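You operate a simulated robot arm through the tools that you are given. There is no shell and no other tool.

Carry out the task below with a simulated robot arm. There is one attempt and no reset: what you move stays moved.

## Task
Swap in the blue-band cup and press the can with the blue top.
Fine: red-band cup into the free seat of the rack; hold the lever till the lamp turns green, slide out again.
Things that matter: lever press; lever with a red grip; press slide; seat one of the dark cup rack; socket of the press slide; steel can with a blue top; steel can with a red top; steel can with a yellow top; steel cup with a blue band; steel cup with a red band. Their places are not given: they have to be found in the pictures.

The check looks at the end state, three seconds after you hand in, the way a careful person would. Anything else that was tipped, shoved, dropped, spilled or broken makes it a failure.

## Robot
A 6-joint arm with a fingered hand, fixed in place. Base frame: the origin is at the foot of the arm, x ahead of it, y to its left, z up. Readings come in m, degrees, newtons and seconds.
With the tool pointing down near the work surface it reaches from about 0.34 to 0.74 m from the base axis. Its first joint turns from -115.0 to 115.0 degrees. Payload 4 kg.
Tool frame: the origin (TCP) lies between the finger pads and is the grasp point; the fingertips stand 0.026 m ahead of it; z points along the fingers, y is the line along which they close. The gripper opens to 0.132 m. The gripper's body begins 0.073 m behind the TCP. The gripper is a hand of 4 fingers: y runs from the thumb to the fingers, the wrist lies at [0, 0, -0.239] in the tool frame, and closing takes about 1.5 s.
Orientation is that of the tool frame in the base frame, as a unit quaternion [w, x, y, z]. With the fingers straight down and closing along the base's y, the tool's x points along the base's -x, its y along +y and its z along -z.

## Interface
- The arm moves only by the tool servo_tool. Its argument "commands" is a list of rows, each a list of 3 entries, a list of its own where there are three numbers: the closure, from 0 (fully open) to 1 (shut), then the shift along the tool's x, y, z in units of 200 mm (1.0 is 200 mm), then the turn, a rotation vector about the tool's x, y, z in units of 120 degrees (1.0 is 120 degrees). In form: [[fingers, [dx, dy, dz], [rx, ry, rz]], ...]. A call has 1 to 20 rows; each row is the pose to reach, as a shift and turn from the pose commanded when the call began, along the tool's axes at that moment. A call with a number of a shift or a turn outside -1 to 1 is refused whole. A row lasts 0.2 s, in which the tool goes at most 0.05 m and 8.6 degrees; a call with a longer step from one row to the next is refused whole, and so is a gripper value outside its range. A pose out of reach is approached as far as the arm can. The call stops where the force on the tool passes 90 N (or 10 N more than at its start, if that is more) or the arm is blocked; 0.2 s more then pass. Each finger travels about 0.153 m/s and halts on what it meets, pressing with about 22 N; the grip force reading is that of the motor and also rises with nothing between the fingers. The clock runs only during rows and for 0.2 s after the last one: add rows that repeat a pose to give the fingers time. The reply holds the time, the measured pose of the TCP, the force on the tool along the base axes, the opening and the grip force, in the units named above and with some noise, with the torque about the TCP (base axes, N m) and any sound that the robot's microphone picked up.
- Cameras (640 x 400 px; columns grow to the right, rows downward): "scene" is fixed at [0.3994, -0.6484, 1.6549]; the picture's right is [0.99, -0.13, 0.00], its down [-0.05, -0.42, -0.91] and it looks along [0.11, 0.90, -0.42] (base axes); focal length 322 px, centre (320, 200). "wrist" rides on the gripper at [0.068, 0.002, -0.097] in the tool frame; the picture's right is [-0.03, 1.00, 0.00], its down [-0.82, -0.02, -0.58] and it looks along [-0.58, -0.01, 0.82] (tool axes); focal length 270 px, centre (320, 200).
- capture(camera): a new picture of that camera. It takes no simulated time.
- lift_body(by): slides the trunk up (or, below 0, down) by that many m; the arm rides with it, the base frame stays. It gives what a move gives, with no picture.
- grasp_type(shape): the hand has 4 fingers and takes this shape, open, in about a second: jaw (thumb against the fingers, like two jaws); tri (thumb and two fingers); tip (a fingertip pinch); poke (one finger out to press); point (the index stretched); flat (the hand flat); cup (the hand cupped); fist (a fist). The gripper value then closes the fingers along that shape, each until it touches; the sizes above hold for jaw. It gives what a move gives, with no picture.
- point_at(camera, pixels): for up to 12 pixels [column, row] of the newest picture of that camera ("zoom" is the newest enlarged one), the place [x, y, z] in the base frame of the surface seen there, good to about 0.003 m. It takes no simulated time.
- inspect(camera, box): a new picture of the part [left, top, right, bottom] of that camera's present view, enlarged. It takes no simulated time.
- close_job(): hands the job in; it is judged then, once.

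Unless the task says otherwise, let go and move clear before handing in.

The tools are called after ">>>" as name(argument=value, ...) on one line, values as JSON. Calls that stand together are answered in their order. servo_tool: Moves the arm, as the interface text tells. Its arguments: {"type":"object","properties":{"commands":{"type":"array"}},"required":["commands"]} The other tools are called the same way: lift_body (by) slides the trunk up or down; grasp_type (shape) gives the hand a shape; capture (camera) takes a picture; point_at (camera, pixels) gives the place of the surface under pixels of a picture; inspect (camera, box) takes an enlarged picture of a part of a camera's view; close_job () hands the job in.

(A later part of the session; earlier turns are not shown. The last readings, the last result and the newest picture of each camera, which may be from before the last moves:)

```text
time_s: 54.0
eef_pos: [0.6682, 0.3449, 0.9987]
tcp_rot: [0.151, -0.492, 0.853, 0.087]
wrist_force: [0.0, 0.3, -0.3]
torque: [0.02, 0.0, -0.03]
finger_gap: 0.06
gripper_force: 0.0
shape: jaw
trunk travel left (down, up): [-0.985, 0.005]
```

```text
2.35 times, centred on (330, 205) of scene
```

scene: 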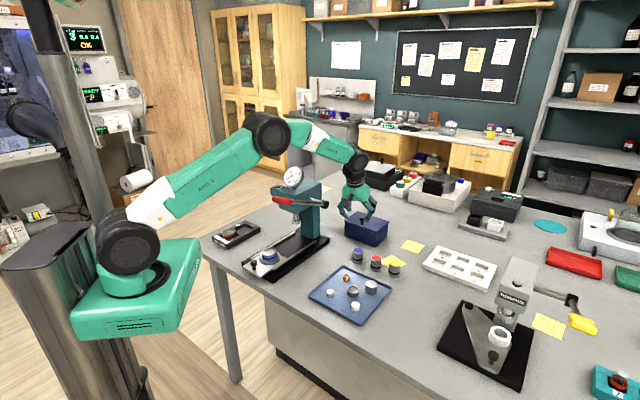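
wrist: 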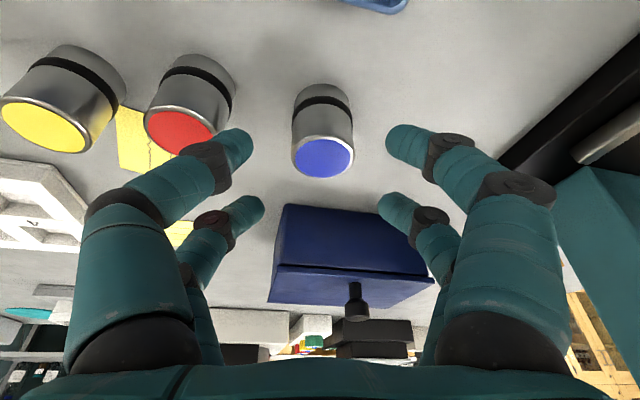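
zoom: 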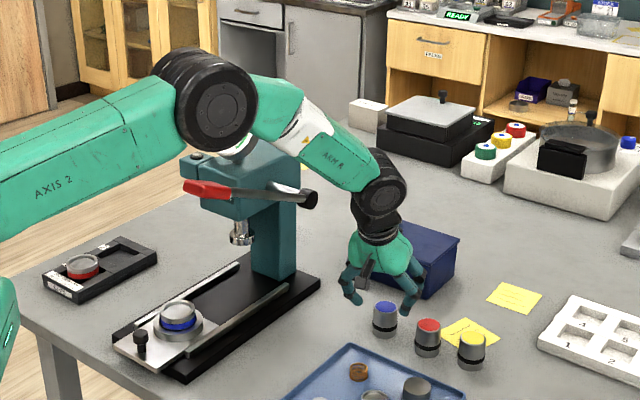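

The can is centred between the fingers at column 322, and the outer pair will line up with it as I descend. The inner-left finger will pass near the red can, so I'm narrowing the gap to about 5 cm before going down the last 54 mm.

>>> servo_tool(commands=[[0.61, [0, 0.003, 0], [0, 0, 0]], [0.61, [0, 0.003, 0], [0, 0, 0]], [0.61, [0.023, 0.003, 0.063], [0, 0, 0]], [0.61, [0.046, 0.003, 0.126], [0, 0, 0]], [0.61, [0.046, 0.003, 0.126], [0, 0, 0]]])

>>> capture(camera="wrist")

>>> inspect(camera="scene", box=[330, 200, 430, 280])

```text
time_s: 55.2
eef_pos: [0.6666, 0.3472, 0.9721]
tcp_rot: [0.151, -0.492, 0.853, 0.087]
wrist_force: [0.4, -0.1, -0.1]
torque: [-0.02, -0.01, 0.0]
finger_gap: 0.052
gripper_force: 0.1
shape: jaw
trunk travel left (down, up): [-0.985, 0.005]
```

```text
taken
```

wrist: 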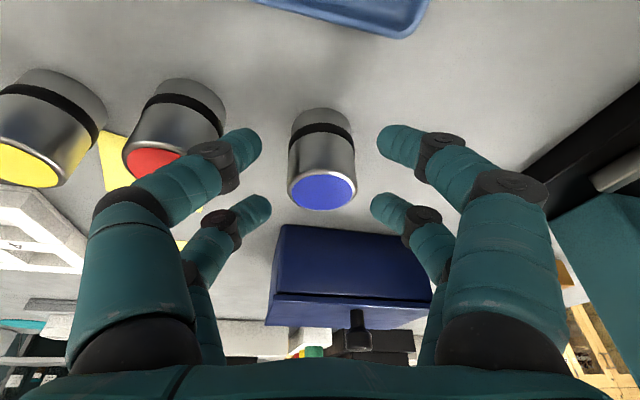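

```text
5.00 times, centred on (380, 240) of scene
```

zoom: 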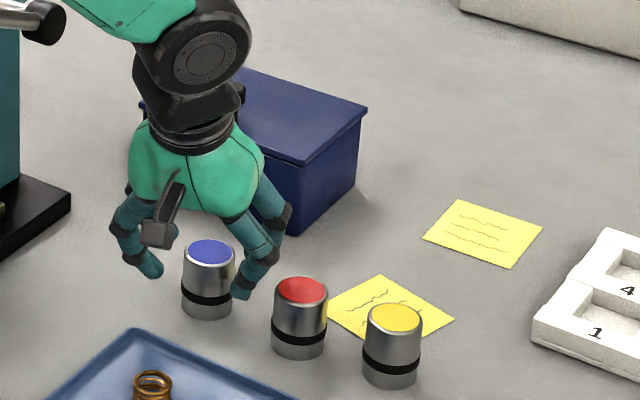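

Clear of the red can so far. Lowering the remaining 27 mm slowly.

>>> servo_tool(commands=[[0.61, [0.016, 0, 0.044], [0, 0, 0]], [0.61, [0.031, 0, 0.086], [0, 0, 0]], [0.61, [0.046, 0, 0.127], [0, 0, 0]], [0.61, [0.046, 0, 0.127], [0, 0, 0]]])

>>> capture(camera="wrist")

>>> inspect(camera="scene", box=[330, 200, 430, 280])

```text
time_s: 56.2
eef_pos: [0.6662, 0.3467, 0.945]
tcp_rot: [0.151, -0.491, 0.854, 0.086]
wrist_force: [-0.1, 1.3, 0.7]
torque: [-0.04, 0.0, 0.02]
finger_gap: 0.052
gripper_force: 0.1
shape: jaw
trunk travel left (down, up): [-0.985, 0.005]
```

```text
taken
```

wrist: 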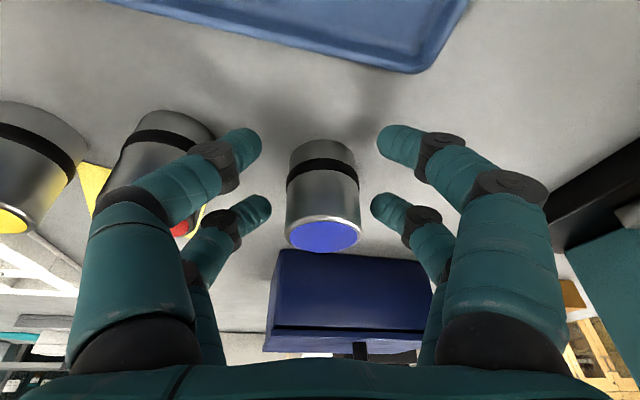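

```text
5.00 times, centred on (380, 240) of scene
```

zoom: 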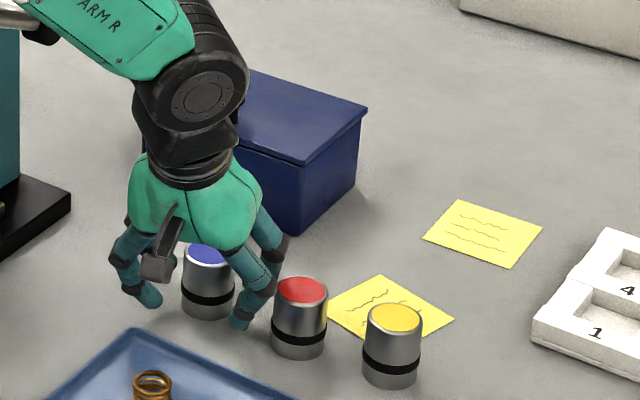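

The can sits right between the outer finger pair (tips at (250,207) and (392,207)) and no neighbour is touched. I'll shift 2 mm inward for clearance from the inner pair, then close gradually.

>>> servo_tool(commands=[[0.61, [0.01, 0, 0], [0, 0, 0]], [0.66, [0.01, 0, 0], [0, 0, 0]], [0.7, [0.01, 0, 0], [0, 0, 0]], [0.72, [0.01, 0, 0], [0, 0, 0]], [0.72, [0.01, 0, 0], [0, 0, 0]]])

>>> capture(camera="wrist")

>>> inspect(camera="scene", box=[330, 200, 430, 280])

```text
time_s: 57.4
eef_pos: [0.6646, 0.3447, 0.9446]
tcp_rot: [0.151, -0.492, 0.853, 0.087]
wrist_force: [-0.1, 0.4, -0.3]
torque: [0.01, 0.03, 0.03]
finger_gap: 0.0375
gripper_force: 0.1
shape: jaw
trunk travel left (down, up): [-0.985, 0.005]
```

```text
taken
```

wrist: 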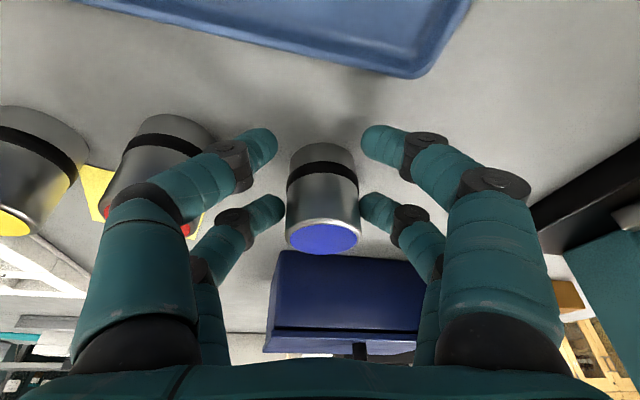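

```text
5.00 times, centred on (380, 240) of scene
```

zoom: 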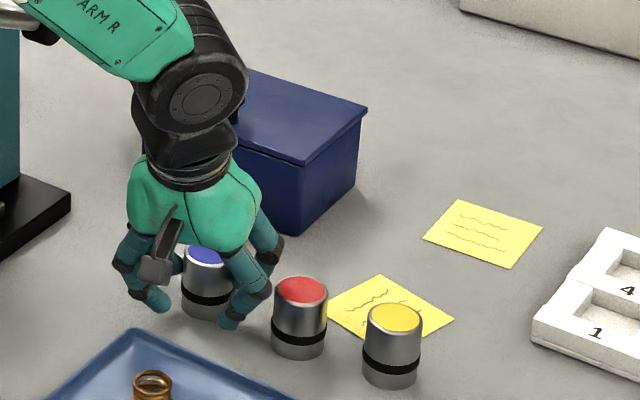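

The outer tips are just reaching the can (columns 285 and 358) with no force yet. I'll close the rest of the way.

>>> servo_tool(commands=[[0.75, [0, 0, 0], [0, 0, 0]], [0.78, [0, 0, 0], [0, 0, 0]], [0.82, [0, 0, 0], [0, 0, 0]], [0.86, [0, 0, 0], [0, 0, 0]], [0.86, [0, 0, 0], [0, 0, 0]]])

>>> capture(camera="wrist")

>>> inspect(camera="scene", box=[330, 200, 430, 280])

```text
time_s: 58.6
eef_pos: [0.6644, 0.345, 0.9447]
tcp_rot: [0.152, -0.491, 0.854, 0.086]
wrist_force: [-1.4, -1.3, 2.2]
torque: [0.05, -0.01, 0.02]
finger_gap: 0.0216
gripper_force: 0.1
shape: jaw
trunk travel left (down, up): [-0.985, 0.005]
```

```text
taken
```

wrist: 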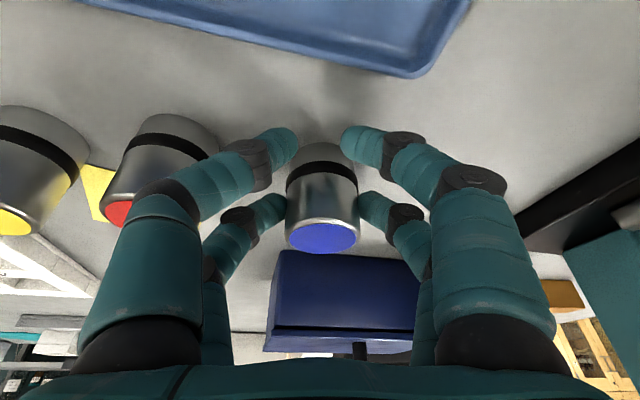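

```text
5.00 times, centred on (380, 240) of scene
```

zoom: 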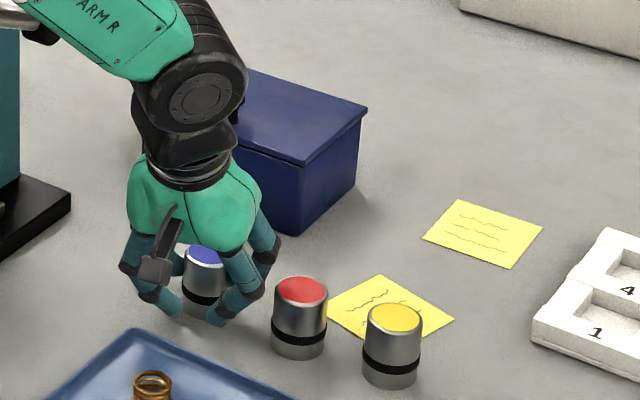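

The outer pair has stopped on the can while the inner pair keeps closing in free space, as planned. I'll finish closing and watch the forces.

>>> servo_tool(commands=[[0.9, [0, 0, 0], [0, 0, 0]], [0.95, [0, 0, 0], [0, 0, 0]], [1.0, [0, 0, 0], [0, 0, 0]], [1.0, [0, 0, 0], [0, 0, 0]], [1.0, [0, 0, 0], [0, 0, 0]]])

>>> capture(camera="wrist")

>>> inspect(camera="scene", box=[330, 200, 430, 280])

```text
time_s: 59.8
eef_pos: [0.666, 0.3443, 0.9436]
tcp_rot: [0.15, -0.492, 0.853, 0.087]
wrist_force: [0.3, 0.0, -2.1]
torque: [-0.05, 0.03, -0.05]
finger_gap: 0.0029
gripper_force: 22.2
shape: jaw
trunk travel left (down, up): [-0.985, 0.005]
```

```text
taken
```

wrist: 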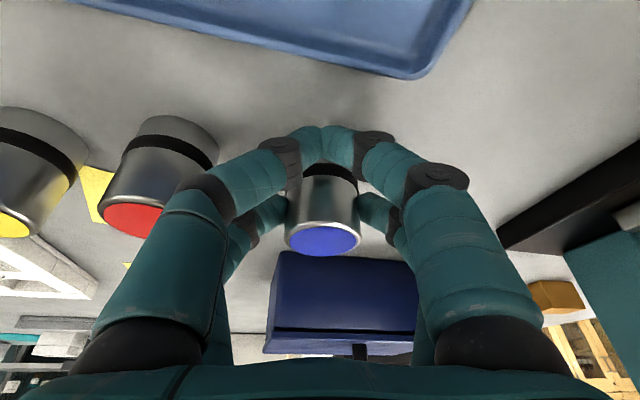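

```text
5.00 times, centred on (380, 240) of scene
```

zoom: 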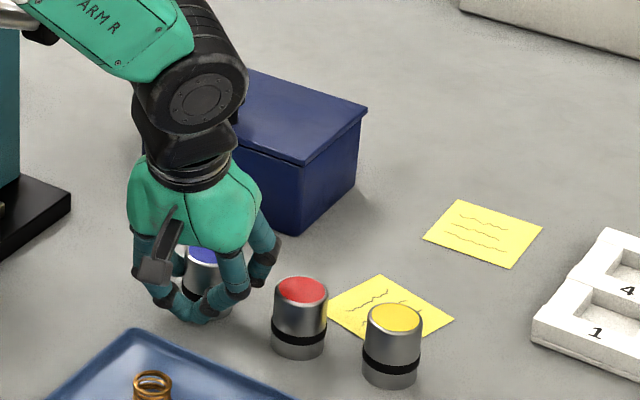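

The inner tips have met in front of the can, the outer pair is pinching it, and the can is still upright. I'll try a 1 cm test lift.

>>> servo_tool(commands=[[1.0, [-0.0086, 0, -0.0235], [0, 0, 0]], [1.0, [-0.0171, 0, -0.047], [0, 0, 0]], [1.0, [-0.0342, 0, -0.094], [0, 0, 0]], [1.0, [-0.0342, 0, -0.094], [0, 0, 0]]])

>>> capture(camera="wrist")

>>> inspect(camera="scene", box=[330, 200, 430, 280])

```text
time_s: 60.8
eef_pos: [0.6655, 0.345, 0.9647]
tcp_rot: [0.15, -0.492, 0.853, 0.086]
wrist_force: [-0.2, 0.1, -1.6]
torque: [-0.04, 0.03, 0.02]
finger_gap: 0.0031
gripper_force: 21.9
shape: jaw
trunk travel left (down, up): [-0.985, 0.005]
```

```text
taken
```

wrist: 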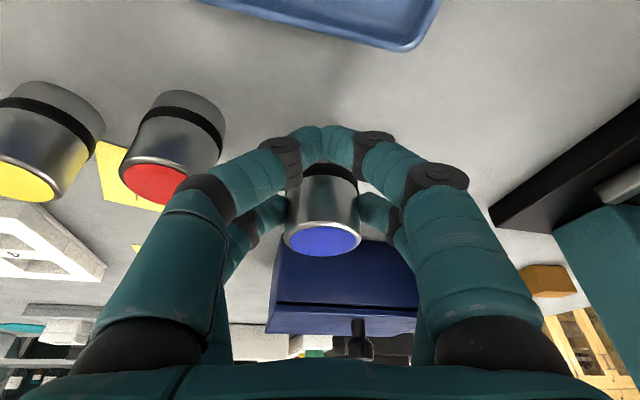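

```text
5.00 times, centred on (380, 240) of scene
```

zoom: 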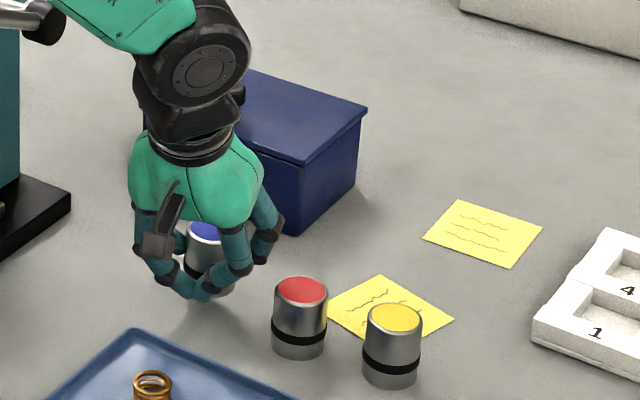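

The can is lifted cleanly (1.6 N), held upright and not moving in the grip. I'll retrace the safe path upward.

>>> servo_tool(commands=[[1.0, [-0.056, 0, -0.155], [0, 0, 0]], [1.0, [-0.113, 0, -0.31], [0, 0, 0]], [1.0, [-0.17, 0, -0.465], [0, 0, 0]], [1.0, [-0.226, 0, -0.62], [0, 0, 0]], [1.0, [-0.2825, 0, -0.7755], [0, 0, 0]], [1.0, [-0.2825, 0, -0.7755], [0, 0, 0]]])

>>> servo_tool(commands=[[1.0, [0.005, 0.05, -0.16], [0, 0, 0]], [1.0, [0.01, 0.1, -0.32], [0, 0, 0]], [1.0, [0.016, 0.152, -0.49], [0, 0, 0]], [1.0, [0.021, 0.203, -0.65], [0, 0, 0]], [1.0, [0.026, 0.254, -0.81], [0, 0, 0]], [1.0, [0.0315, 0.305, -0.975], [0, 0, 0]], [1.0, [0.0315, 0.305, -0.975], [0, 0, 0]]])

>>> capture(camera="wrist")

>>> capture(camera="scene")

```text
time_s: 62.2
eef_pos: [0.6646, 0.346, 1.128]
tcp_rot: [0.151, -0.492, 0.853, 0.087]
wrist_force: [-0.3, -0.2, -1.6]
torque: [-0.04, 0.03, -0.02]
finger_gap: 0.0029
gripper_force: 22.6
shape: jaw
trunk travel left (down, up): [-0.985, 0.005]
```

```text
time_s: 63.8
eef_pos: [0.5769, 0.3125, 1.3109]
tcp_rot: [0.15, -0.492, 0.853, 0.086]
wrist_force: [0.0, -0.6, -2.9]
torque: [-0.02, 0.04, -0.02]
finger_gap: 0.0029
gripper_force: 22.1
shape: jaw
trunk travel left (down, up): [-0.985, 0.005]
```

```text
taken
```

wrist: 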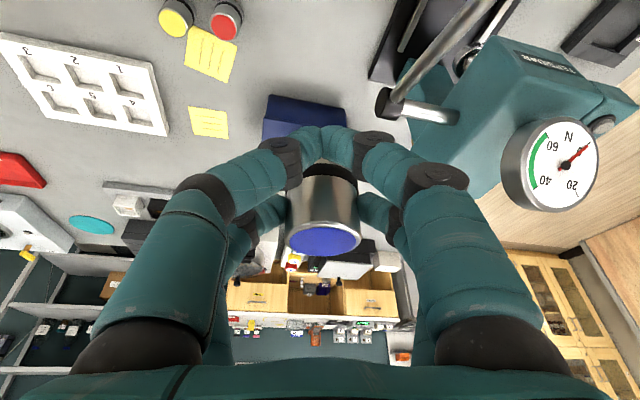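

```text
taken
```

scene: 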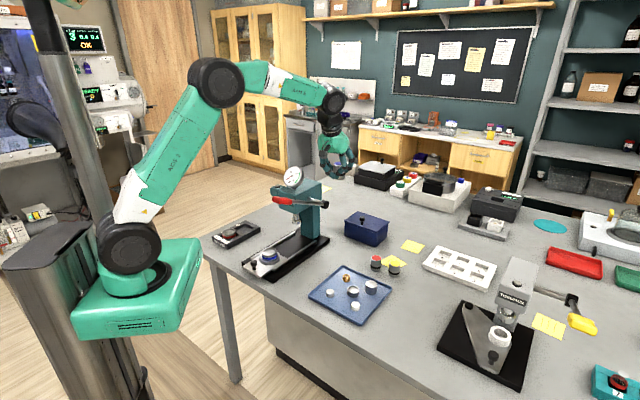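

The can hasn't moved in the grip. I'll back the arm in and up while turning about the vertical, keeping the can upright, to the lever-safe heading for the socket.

>>> servo_tool(commands=[[1.0, [0.07, 0.06, -0.08], [0.024, 0, 0.066]], [1.0, [0.14, 0.12, -0.157], [0.048, 0, 0.132]], [1.0, [0.213, 0.178, -0.236], [0.072, 0, 0.198]], [1.0, [0.284, 0.238, -0.314], [0.096, 0, 0.264]], [1.0, [0.355, 0.297, -0.393], [0.12, 0, 0.33]], [1.0, [0.427, 0.357, -0.471], [0.144, 0, 0.396]], [1.0, [0.498, 0.416, -0.55], [0.168, 0, 0.462]], [1.0, [0.57, 0.476, -0.63], [0.192, 0, 0.528]], [1.0, [0.64, 0.535, -0.707], [0.2166, 0, 0.595]], [1.0, [0.64, 0.535, -0.707], [0.2166, 0, 0.595]]])

>>> capture(camera="wrist")

>>> inspect(camera="scene", box=[200, 20, 380, 200])

```text
time_s: 66.0
eef_pos: [0.3992, 0.2199, 1.3989]
tcp_rot: [0.172, 0.139, 0.975, -0.025]
wrist_force: [-0.6, 0.7, -2.2]
torque: [0.05, 0.04, 0.0]
finger_gap: 0.0026
gripper_force: 22.3
shape: jaw
trunk travel left (down, up): [-0.985, 0.005]
```

```text
taken
```

wrist: 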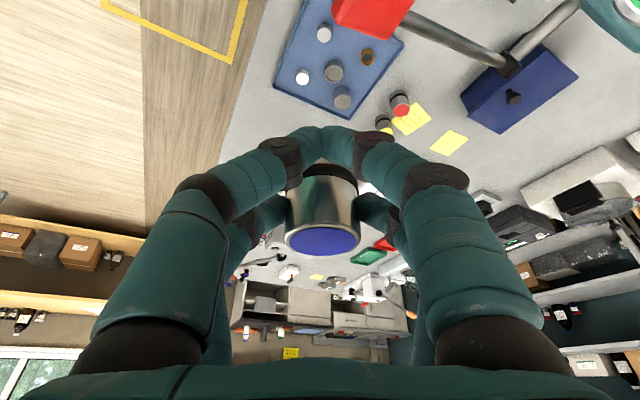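

```text
2.22 times, centred on (290, 110) of scene
```

zoom: 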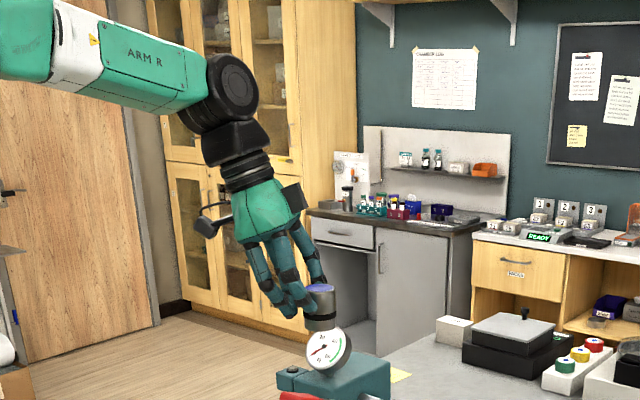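

The can hangs upright and the heading is correct. Moving across above the lever to a position over the cup.

>>> servo_tool(commands=[[1.0, [0.12, 0.137, -0.044], [0, 0, 0]], [1.0, [0.24, 0.274, -0.087], [0, 0, 0]], [1.0, [0.36, 0.41, -0.131], [0, 0, 0]], [1.0, [0.48, 0.547, -0.175], [0, 0, 0]], [1.0, [0.6, 0.684, -0.2185], [0, 0, 0]], [1.0, [0.6, 0.684, -0.2185], [0, 0, 0]]])

>>> capture(camera="wrist")

>>> inspect(camera="scene", box=[180, 60, 360, 280])

```text
time_s: 67.4
eef_pos: [0.3126, 0.3844, 1.399]
tcp_rot: [0.171, 0.138, 0.975, -0.024]
wrist_force: [0.4, -0.1, -2.0]
torque: [0.03, 0.07, 0.0]
finger_gap: 0.0026
gripper_force: 21.4
shape: jaw
trunk travel left (down, up): [-0.985, 0.005]
```

```text
taken
```

wrist: 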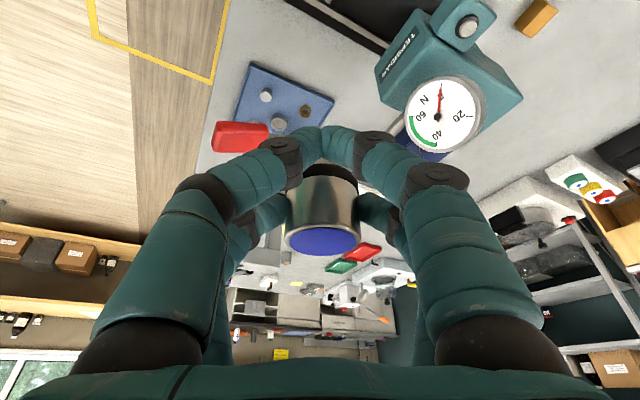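

```text
1.82 times, centred on (270, 170) of scene
```

zoom: 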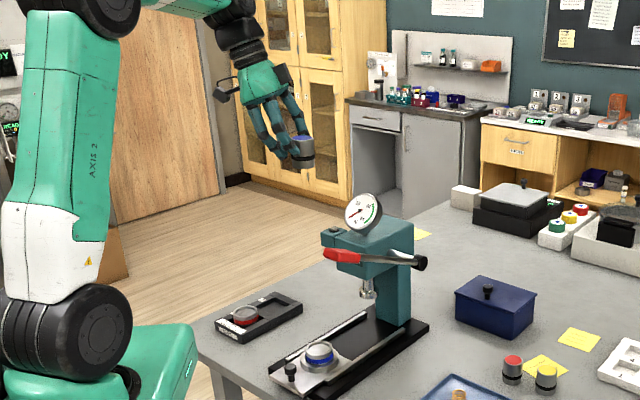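

Position is good. Descending in stages.

>>> servo_tool(commands=[[1.0, [0.064, 0.003, 0.179], [0, 0, 0]], [1.0, [0.128, 0.005, 0.358], [0, 0, 0]], [1.0, [0.193, 0.008, 0.537], [0, 0, 0]], [1.0, [0.257, 0.01, 0.716], [0, 0, 0]], [1.0, [0.321, 0.013, 0.895], [0, 0, 0]], [1.0, [0.321, 0.013, 0.895], [0, 0, 0]]])

>>> capture(camera="wrist")

>>> inspect(camera="scene", box=[200, 120, 340, 280])

```text
time_s: 68.8
eef_pos: [0.3141, 0.3875, 1.2096]
tcp_rot: [0.171, 0.138, 0.975, -0.024]
wrist_force: [-0.6, -0.4, -2.3]
torque: [0.03, 0.04, 0.02]
finger_gap: 0.0028
gripper_force: 22.1
shape: jaw
trunk travel left (down, up): [-0.985, 0.005]
```

```text
taken
```

wrist: 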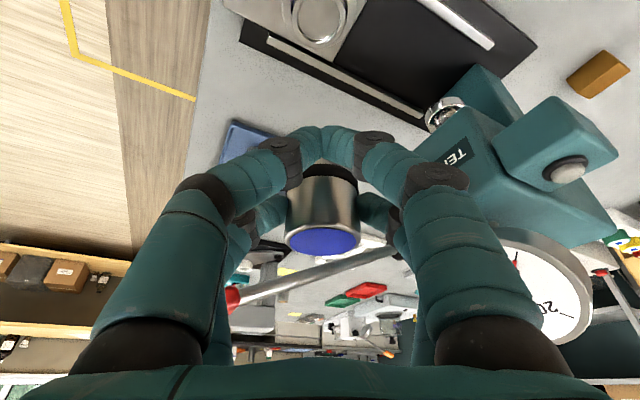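

```text
2.50 times, centred on (270, 200) of scene
```

zoom: 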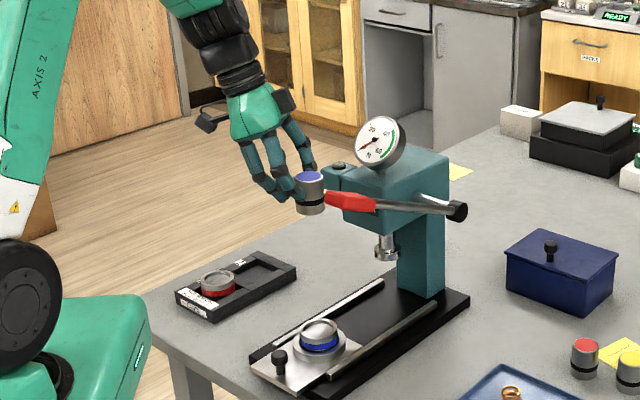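

Clear on all sides. Lowering to about 3 cm above the cup.

>>> servo_tool(commands=[[1.0, [0.058, 0, 0.16], [0, 0, 0]], [1.0, [0.116, 0, 0.32], [0, 0, 0]], [1.0, [0.174, 0, 0.48], [0, 0, 0]], [1.0, [0.233, 0, 0.64], [0, 0, 0]], [1.0, [0.2907, 0, 0.799], [0, 0, 0]], [1.0, [0.2907, 0, 0.799], [0, 0, 0]]])

>>> capture(camera="wrist")

>>> inspect(camera="scene", box=[225, 205, 305, 285])

```text
time_s: 70.2
eef_pos: [0.3151, 0.3875, 1.0391]
tcp_rot: [0.172, 0.137, 0.975, -0.024]
wrist_force: [0.1, 0.3, -1.8]
torque: [-0.01, 0.06, 0.02]
finger_gap: 0.0028
gripper_force: 22.1
shape: jaw
trunk travel left (down, up): [-0.985, 0.005]
```

```text
taken
```

wrist: 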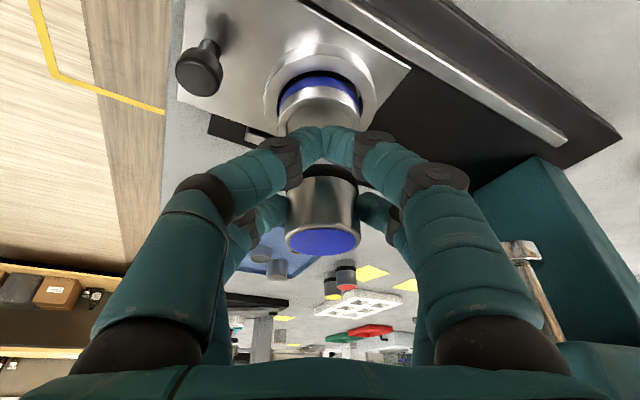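

```text
5.00 times, centred on (265, 245) of scene
```

zoom: 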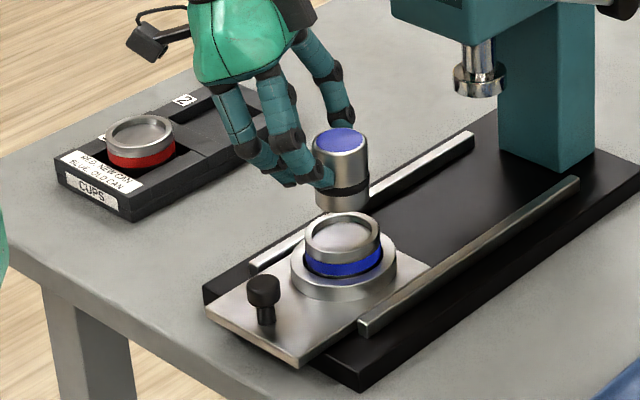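

The can is just above the cup. I'll take magnified views to line up the two axes before lowering into the 45 mm recess.

>>> inspect(camera="scene", box=[249, 218, 289, 243])

>>> point_at(camera="zoom", pixels=[[320, 85], [240, 85], [430, 85], [330, 50], [330, 115]])

>>> inspect(camera="scene", box=[249, 235, 289, 260])

>>> point_at(camera="zoom", pixels=[[330, 130], [220, 130], [460, 130], [330, 55], [330, 220], [195, 130], [470, 130]])

```text
16.00 times, centred on (269, 230) of scene
```

zoom: 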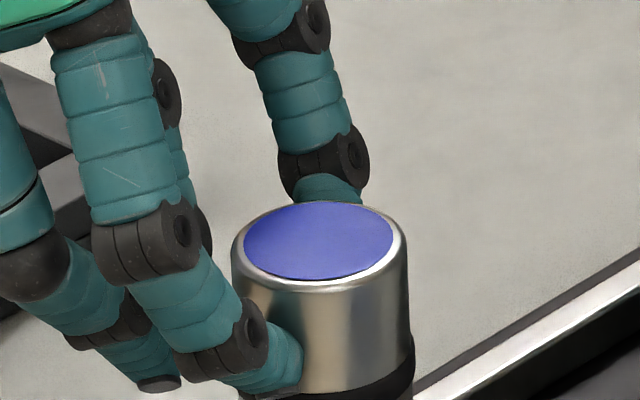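

```text
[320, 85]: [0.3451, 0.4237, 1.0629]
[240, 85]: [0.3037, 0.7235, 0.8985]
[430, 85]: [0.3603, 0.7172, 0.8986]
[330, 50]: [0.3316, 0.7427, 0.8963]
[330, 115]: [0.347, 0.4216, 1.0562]
```

```text
16.00 times, centred on (269, 248) of scene
```

zoom: 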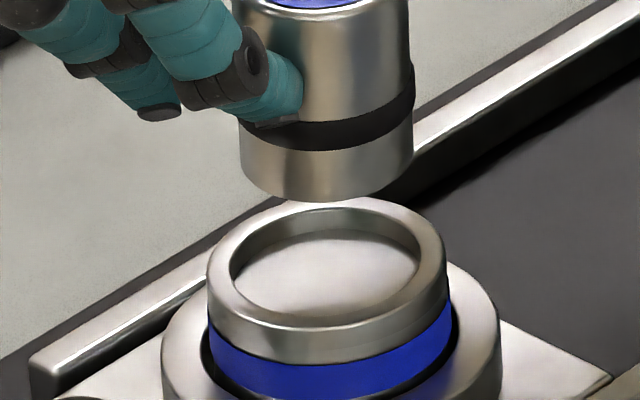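

```text
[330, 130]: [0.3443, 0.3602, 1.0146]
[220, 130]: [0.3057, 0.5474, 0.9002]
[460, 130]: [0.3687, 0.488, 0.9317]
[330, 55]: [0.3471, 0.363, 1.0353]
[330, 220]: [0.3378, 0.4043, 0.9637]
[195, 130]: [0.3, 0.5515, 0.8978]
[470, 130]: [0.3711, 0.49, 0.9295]
```

The can leans about 2.6° (its top is about 2 mm further right than its base). I'll measure rim and can-top points to work out the correction.

>>> point_at(camera="zoom", pixels=[[218, 262], [437, 262], [327, 325], [327, 202], [327, 265], [325, 190], [325, 165], [260, 160], [390, 160]])

>>> inspect(camera="scene", box=[249, 223, 289, 248])

>>> point_at(camera="zoom", pixels=[[320, 160], [255, 160], [385, 160], [320, 125], [320, 190], [320, 230], [320, 260], [260, 240], [390, 240]])

```text
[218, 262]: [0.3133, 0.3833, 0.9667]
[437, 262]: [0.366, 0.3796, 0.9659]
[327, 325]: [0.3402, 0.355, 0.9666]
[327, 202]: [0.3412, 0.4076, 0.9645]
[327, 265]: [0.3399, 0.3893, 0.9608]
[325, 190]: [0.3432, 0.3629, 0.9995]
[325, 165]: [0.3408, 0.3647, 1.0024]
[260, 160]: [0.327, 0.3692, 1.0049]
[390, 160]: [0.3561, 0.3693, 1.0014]
```

```text
16.00 times, centred on (269, 236) of scene
```

zoom: 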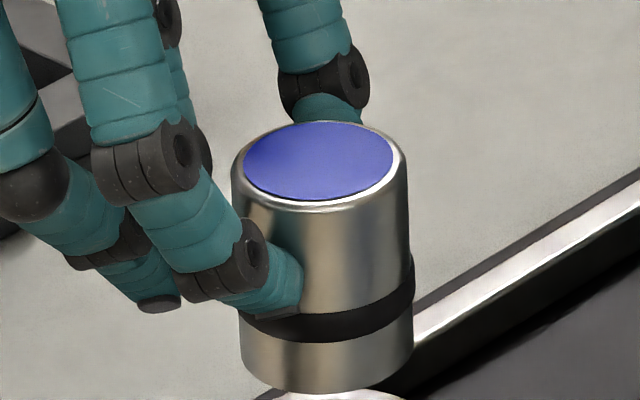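

```text
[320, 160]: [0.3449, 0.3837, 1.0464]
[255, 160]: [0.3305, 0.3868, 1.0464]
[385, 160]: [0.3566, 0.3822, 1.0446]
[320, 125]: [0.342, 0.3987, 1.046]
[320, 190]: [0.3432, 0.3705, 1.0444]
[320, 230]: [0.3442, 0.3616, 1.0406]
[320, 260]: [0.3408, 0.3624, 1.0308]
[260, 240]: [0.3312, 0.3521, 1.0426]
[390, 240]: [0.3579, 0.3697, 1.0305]
```

The can's base sits about (+1.5, +3) mm off the cup centre and its top leans about 2.6° outward. I'll apply a small tilt correction and shift, then re-measure.

>>> servo_tool(commands=[[1.0, [0.013, -0.017, -0.005], [0, -0.0217, 0]], [1.0, [0.013, -0.017, -0.005], [0, -0.0217, 0]], [1.0, [0.013, -0.017, -0.005], [0, -0.0217, 0]]])

>>> inspect(camera="scene", box=[249, 223, 289, 248])

>>> point_at(camera="zoom", pixels=[[320, 160], [255, 160], [385, 160], [318, 128], [318, 190], [250, 165], [390, 165], [265, 350], [390, 350], [325, 350]])

>>> inspect(camera="scene", box=[249, 235, 289, 260])

```text
time_s: 71.0
eef_pos: [0.3125, 0.3861, 1.0386]
tcp_rot: [0.193, 0.137, 0.971, -0.027]
wrist_force: [-0.6, 0.1, -2.0]
torque: [-0.02, 0.04, -0.01]
finger_gap: 0.0025
gripper_force: 22.2
shape: jaw
trunk travel left (down, up): [-0.985, 0.005]
```

```text
16.00 times, centred on (269, 236) of scene
```

zoom: 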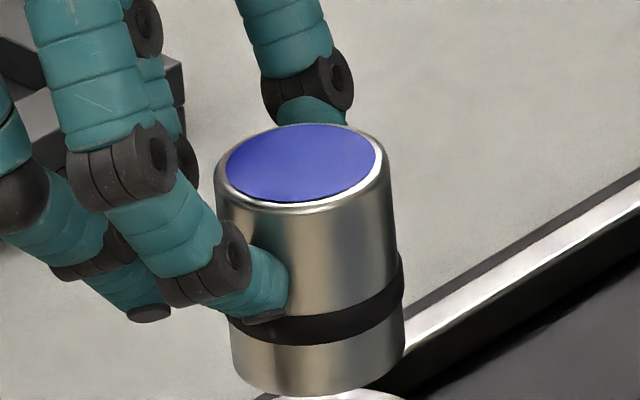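

```text
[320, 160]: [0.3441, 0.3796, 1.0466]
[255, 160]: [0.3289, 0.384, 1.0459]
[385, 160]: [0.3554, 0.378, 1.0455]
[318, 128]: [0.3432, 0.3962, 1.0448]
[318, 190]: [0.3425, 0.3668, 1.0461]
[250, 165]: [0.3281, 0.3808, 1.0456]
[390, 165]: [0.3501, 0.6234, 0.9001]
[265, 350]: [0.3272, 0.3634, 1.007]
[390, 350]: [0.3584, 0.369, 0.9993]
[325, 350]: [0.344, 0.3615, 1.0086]
```

```text
16.00 times, centred on (269, 248) of scene
```

zoom: 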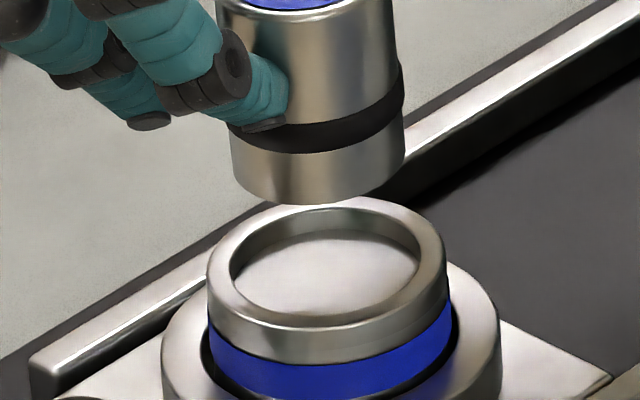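

The can is now upright and within about 1 mm of the cup axis (expected columns 320/305, measured 316/302). Lowering 26 mm to just above the rim.

>>> servo_tool(commands=[[1.0, [0.015, 0.0, 0.041], [0, 0, 0]], [1.0, [0.031, 0.0, 0.082], [0, 0, 0]], [1.0, [0.0475, 0.001, 0.121], [0, 0, 0]], [1.0, [0.0475, 0.001, 0.121], [0, 0, 0]]])

>>> inspect(camera="scene", box=[249, 229, 289, 254])

>>> capture(camera="wrist")

```text
time_s: 72.0
eef_pos: [0.3112, 0.3871, 1.0133]
tcp_rot: [0.194, 0.137, 0.971, -0.028]
wrist_force: [-1.0, -0.1, -1.4]
torque: [0.06, 0.06, -0.01]
finger_gap: 0.0029
gripper_force: 22.4
shape: jaw
trunk travel left (down, up): [-0.985, 0.005]
```

```text
16.00 times, centred on (269, 242) of scene
```

zoom: 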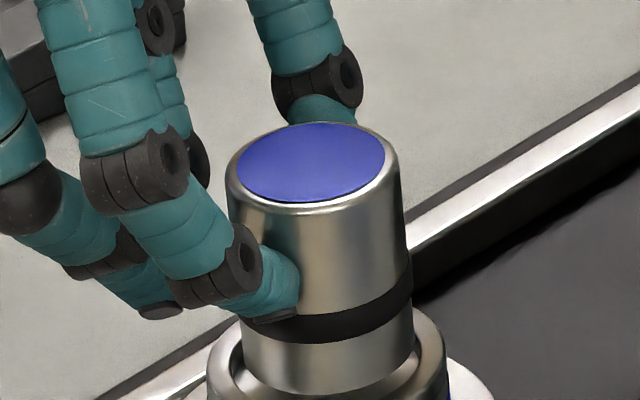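

```text
taken
```

wrist: 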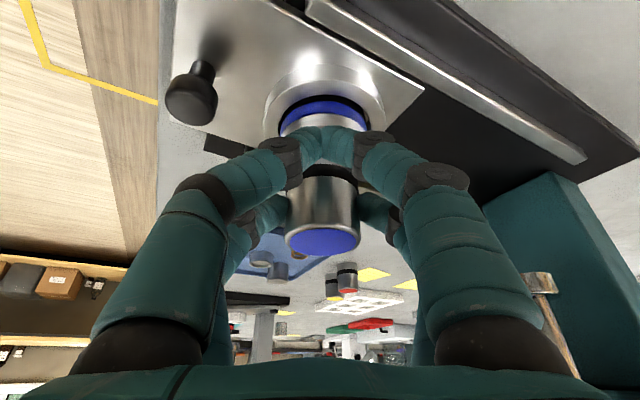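

I'll look closely at the can's base against the recess before the final few millimetres.

>>> inspect(camera="scene", box=[249, 240, 289, 265])

>>> point_at(camera="zoom", pixels=[[215, 190], [440, 190], [327, 255], [265, 180], [395, 180], [327, 200], [327, 215]])

```text
16.00 times, centred on (269, 252) of scene
```

zoom: 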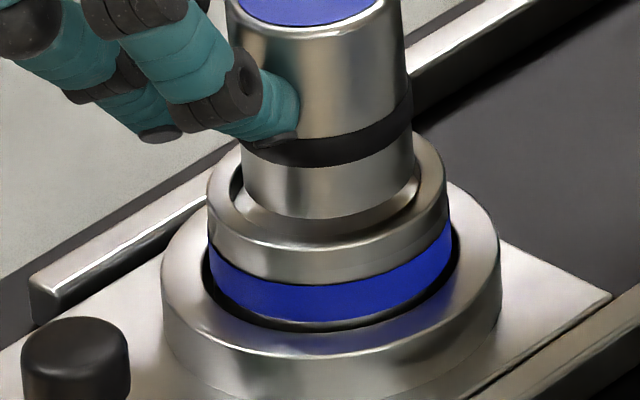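

```text
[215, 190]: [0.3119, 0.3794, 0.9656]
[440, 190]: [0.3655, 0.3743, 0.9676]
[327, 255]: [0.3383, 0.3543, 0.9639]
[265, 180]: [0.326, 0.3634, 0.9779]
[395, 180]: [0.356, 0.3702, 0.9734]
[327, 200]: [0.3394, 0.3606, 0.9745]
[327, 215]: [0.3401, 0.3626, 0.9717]
```

The can's base (242–414) is centred in the rim (207–447), with a small gap to the front. Lowering gently into the recess while watching the force.

>>> servo_tool(commands=[[1.0, [0.004, -0.003, 0.0095], [0, 0, 0]], [1.0, [0.008, -0.003, 0.019], [0, 0, 0]], [1.0, [0.0115, -0.003, 0.028], [0, 0, 0]], [1.0, [0.0135, -0.003, 0.0325], [0, 0, 0]], [1.0, [0.0135, -0.003, 0.0325], [0, 0, 0]]])

>>> inspect(camera="scene", box=[249, 240, 289, 265])

```text
time_s: 73.2
eef_pos: [0.3126, 0.3864, 1.0053]
tcp_rot: [0.194, 0.137, 0.971, -0.027]
wrist_force: [-0.5, 1.6, 6.0]
torque: [-0.12, -0.11, 0.02]
finger_gap: 0.0029
gripper_force: 22.0
shape: jaw
trunk travel left (down, up): [-0.985, 0.005]
```

```text
16.00 times, centred on (269, 252) of scene
```

zoom: 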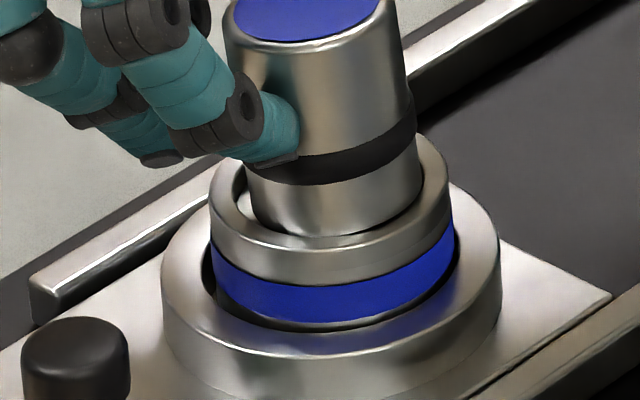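

There's contact (about 6–8 N up) and the can has tilted slightly. I'll measure its top plane to see whether it's seated.

>>> inspect(camera="scene", box=[245, 225, 293, 255])

>>> point_at(camera="zoom", pixels=[[255, 190], [300, 190], [360, 190], [310, 165], [310, 215], [265, 205], [350, 205], [330, 350], [270, 340], [390, 340]])

>>> capture(camera="wrist")

```text
13.33 times, centred on (269, 240) of scene
```

zoom: 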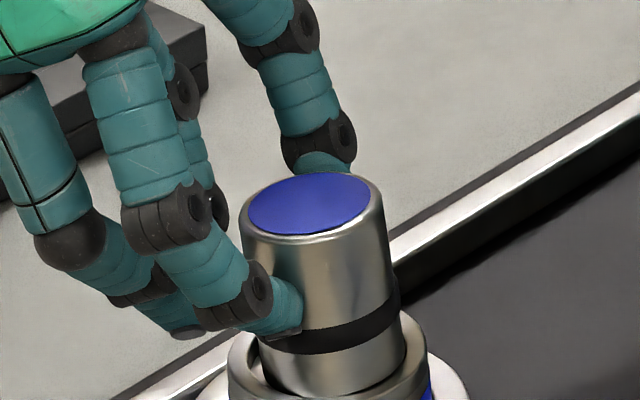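

```text
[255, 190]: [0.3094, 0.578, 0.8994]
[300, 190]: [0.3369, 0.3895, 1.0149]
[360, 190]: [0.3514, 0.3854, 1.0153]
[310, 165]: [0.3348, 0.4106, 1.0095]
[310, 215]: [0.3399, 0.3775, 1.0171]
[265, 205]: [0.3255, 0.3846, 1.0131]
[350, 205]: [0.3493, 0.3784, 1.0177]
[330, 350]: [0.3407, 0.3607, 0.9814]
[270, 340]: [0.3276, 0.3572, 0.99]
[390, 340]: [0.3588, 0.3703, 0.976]
```

```text
taken
```

wrist: 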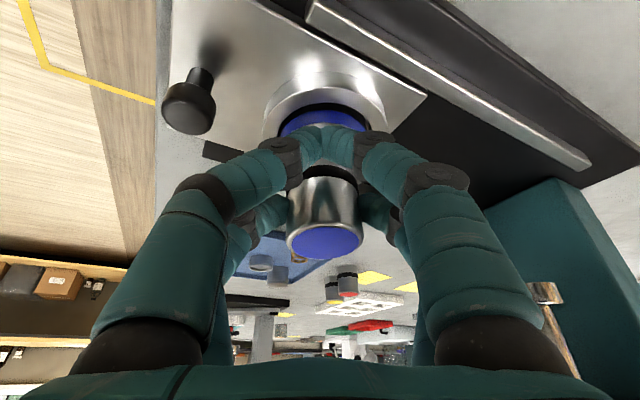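

The top reads about 4 mm above the fully seated height, so one edge is probably resting on the rim. I'll zoom right in on the base.

>>> inspect(camera="scene", box=[258, 243, 282, 258])

>>> inspect(camera="wrist", box=[255, 70, 405, 165])

```text
16.00 times, centred on (270, 250) of scene
```

zoom: 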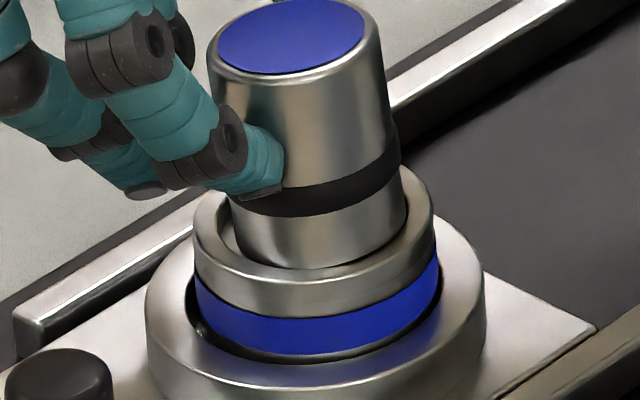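

```text
4.21 times, centred on (330, 118) of wrist
```

zoom: 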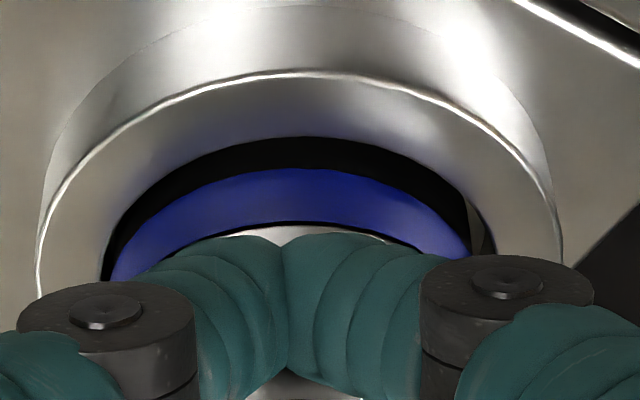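

I'll sample several points along the can's lower edge and the rim to find the offset.

>>> inspect(camera="scene", box=[258, 243, 282, 258])

>>> point_at(camera="zoom", pixels=[[320, 264], [320, 258], [320, 250], [300, 262], [340, 262], [280, 256], [260, 246], [380, 246], [315, 293], [313, 285], [315, 275], [228, 232]])

>>> point_at(camera="zoom", pixels=[[202, 235], [427, 235], [315, 297], [410, 185], [220, 190], [240, 276], [390, 272], [320, 240], [290, 240], [350, 240], [320, 230]])

```text
16.00 times, centred on (270, 250) of scene
```

zoom: 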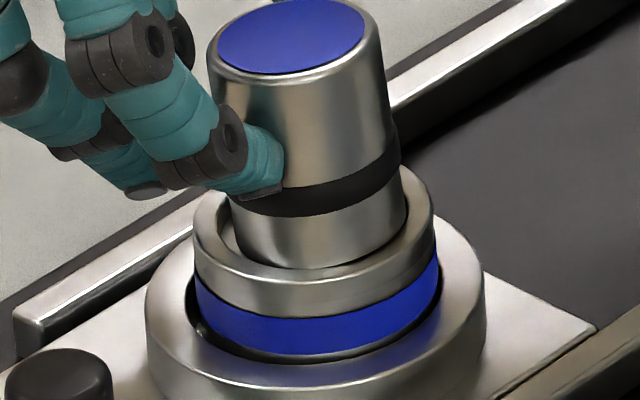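

```text
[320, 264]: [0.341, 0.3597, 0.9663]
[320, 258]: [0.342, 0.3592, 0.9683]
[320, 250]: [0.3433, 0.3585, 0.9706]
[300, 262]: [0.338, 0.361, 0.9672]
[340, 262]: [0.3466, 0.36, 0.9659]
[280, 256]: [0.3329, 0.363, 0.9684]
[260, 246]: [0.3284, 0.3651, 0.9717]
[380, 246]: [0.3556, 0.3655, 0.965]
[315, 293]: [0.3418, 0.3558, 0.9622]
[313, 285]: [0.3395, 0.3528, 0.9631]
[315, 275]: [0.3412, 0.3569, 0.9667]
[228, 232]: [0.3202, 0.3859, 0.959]
```

```text
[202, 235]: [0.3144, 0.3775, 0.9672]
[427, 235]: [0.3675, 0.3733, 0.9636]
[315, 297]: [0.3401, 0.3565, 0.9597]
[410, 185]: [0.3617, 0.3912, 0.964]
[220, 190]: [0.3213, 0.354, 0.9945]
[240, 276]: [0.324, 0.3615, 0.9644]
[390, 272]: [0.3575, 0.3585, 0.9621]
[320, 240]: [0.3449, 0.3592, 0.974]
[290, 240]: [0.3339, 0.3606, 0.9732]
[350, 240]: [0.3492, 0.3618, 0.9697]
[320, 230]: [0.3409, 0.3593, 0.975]
```

The evidence suggests the can's right (outward) edge caught on the rim, and the cup slid about 1 mm in its socket. I'll lift about 12 mm, re-measure both and re-centre.

>>> servo_tool(commands=[[1.0, [-0.008, 0, -0.019], [0, 0, 0]], [1.0, [-0.016, 0, -0.038], [0, 0, 0]], [1.0, [-0.023, 0, -0.0555], [0, 0, 0]], [1.0, [-0.023, 0, -0.0555], [0, 0, 0]]])

>>> inspect(camera="scene", box=[258, 239, 282, 254])

>>> inspect(camera="scene", box=[258, 231, 282, 246])

```text
time_s: 74.2
eef_pos: [0.3123, 0.3865, 1.0182]
tcp_rot: [0.194, 0.136, 0.971, -0.027]
wrist_force: [0.5, 0.3, -2.5]
torque: [0.01, 0.06, -0.02]
finger_gap: 0.0031
gripper_force: 22.6
shape: jaw
trunk travel left (down, up): [-0.985, 0.005]
```

```text
16.00 times, centred on (270, 246) of scene
```

zoom: 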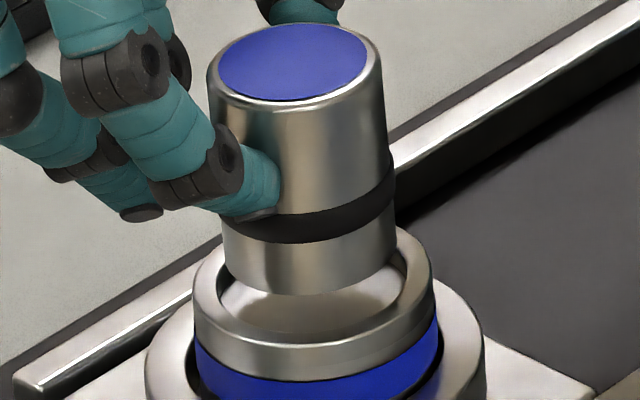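

```text
16.00 times, centred on (270, 238) of scene
```

zoom: 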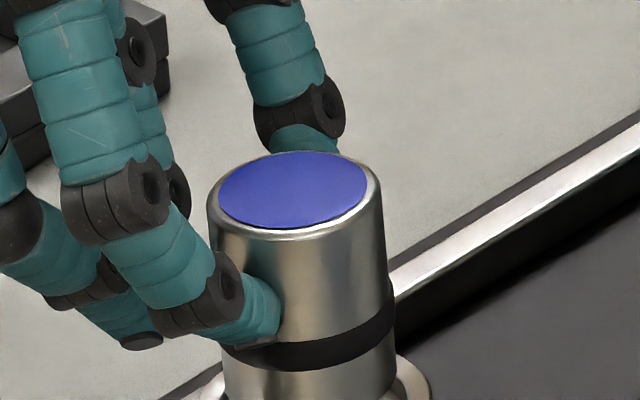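

After lifting, the can is upright again and within 0.6 mm left–right. I'll use the wrist view to check the other direction.

>>> capture(camera="wrist")

>>> inspect(camera="wrist", box=[255, 60, 405, 160])

>>> inspect(camera="wrist", box=[265, 160, 385, 260])

>>> inspect(camera="scene", box=[258, 239, 282, 254])

>>> point_at(camera="zoom", pixels=[[202, 290], [427, 290], [313, 345], [290, 345], [340, 344], [310, 290], [310, 280], [260, 275], [360, 275], [290, 62], [250, 62], [340, 62]])

```text
taken
```

wrist: 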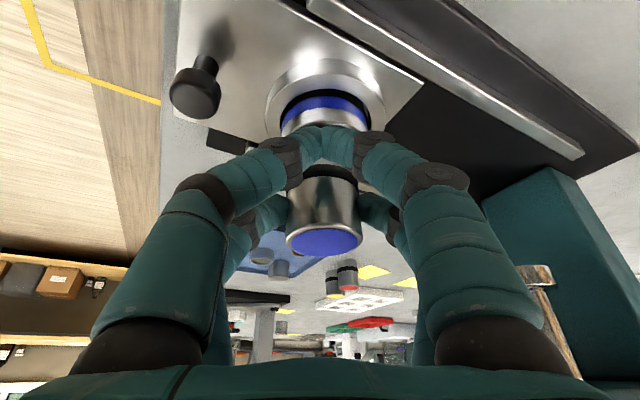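

```text
4.00 times, centred on (330, 110) of wrist
```

zoom: 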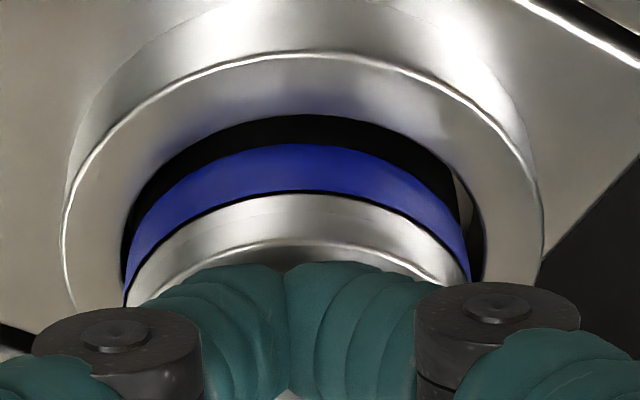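

```text
4.00 times, centred on (325, 210) of wrist
```

zoom: 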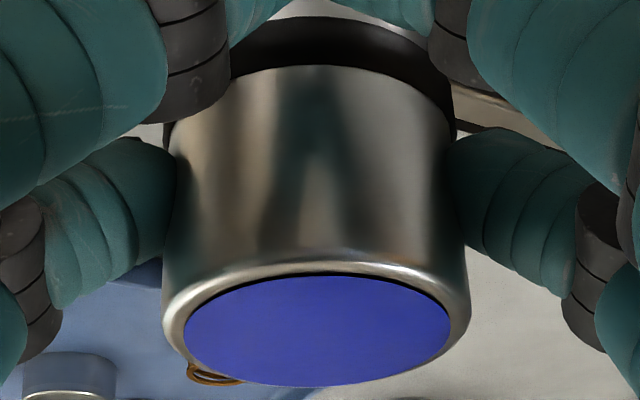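

```text
16.00 times, centred on (270, 246) of scene
```

zoom: 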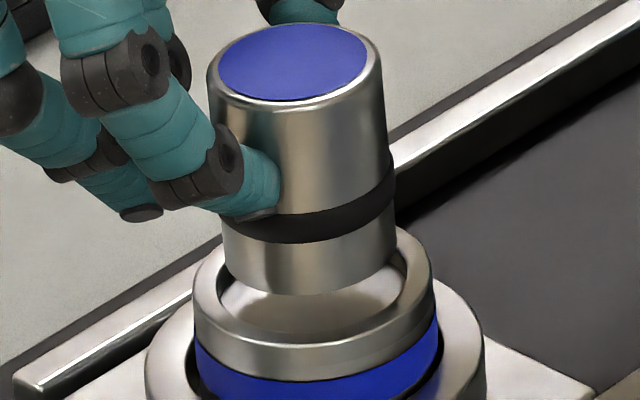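

```text
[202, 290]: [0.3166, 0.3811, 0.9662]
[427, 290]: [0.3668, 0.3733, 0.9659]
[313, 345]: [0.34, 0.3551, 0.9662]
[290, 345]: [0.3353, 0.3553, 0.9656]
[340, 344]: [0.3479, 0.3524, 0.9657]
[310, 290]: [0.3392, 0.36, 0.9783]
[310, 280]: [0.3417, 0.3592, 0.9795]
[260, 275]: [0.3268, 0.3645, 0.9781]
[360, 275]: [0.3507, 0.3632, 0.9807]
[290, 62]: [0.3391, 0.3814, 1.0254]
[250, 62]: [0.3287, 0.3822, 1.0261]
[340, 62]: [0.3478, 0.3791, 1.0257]
```

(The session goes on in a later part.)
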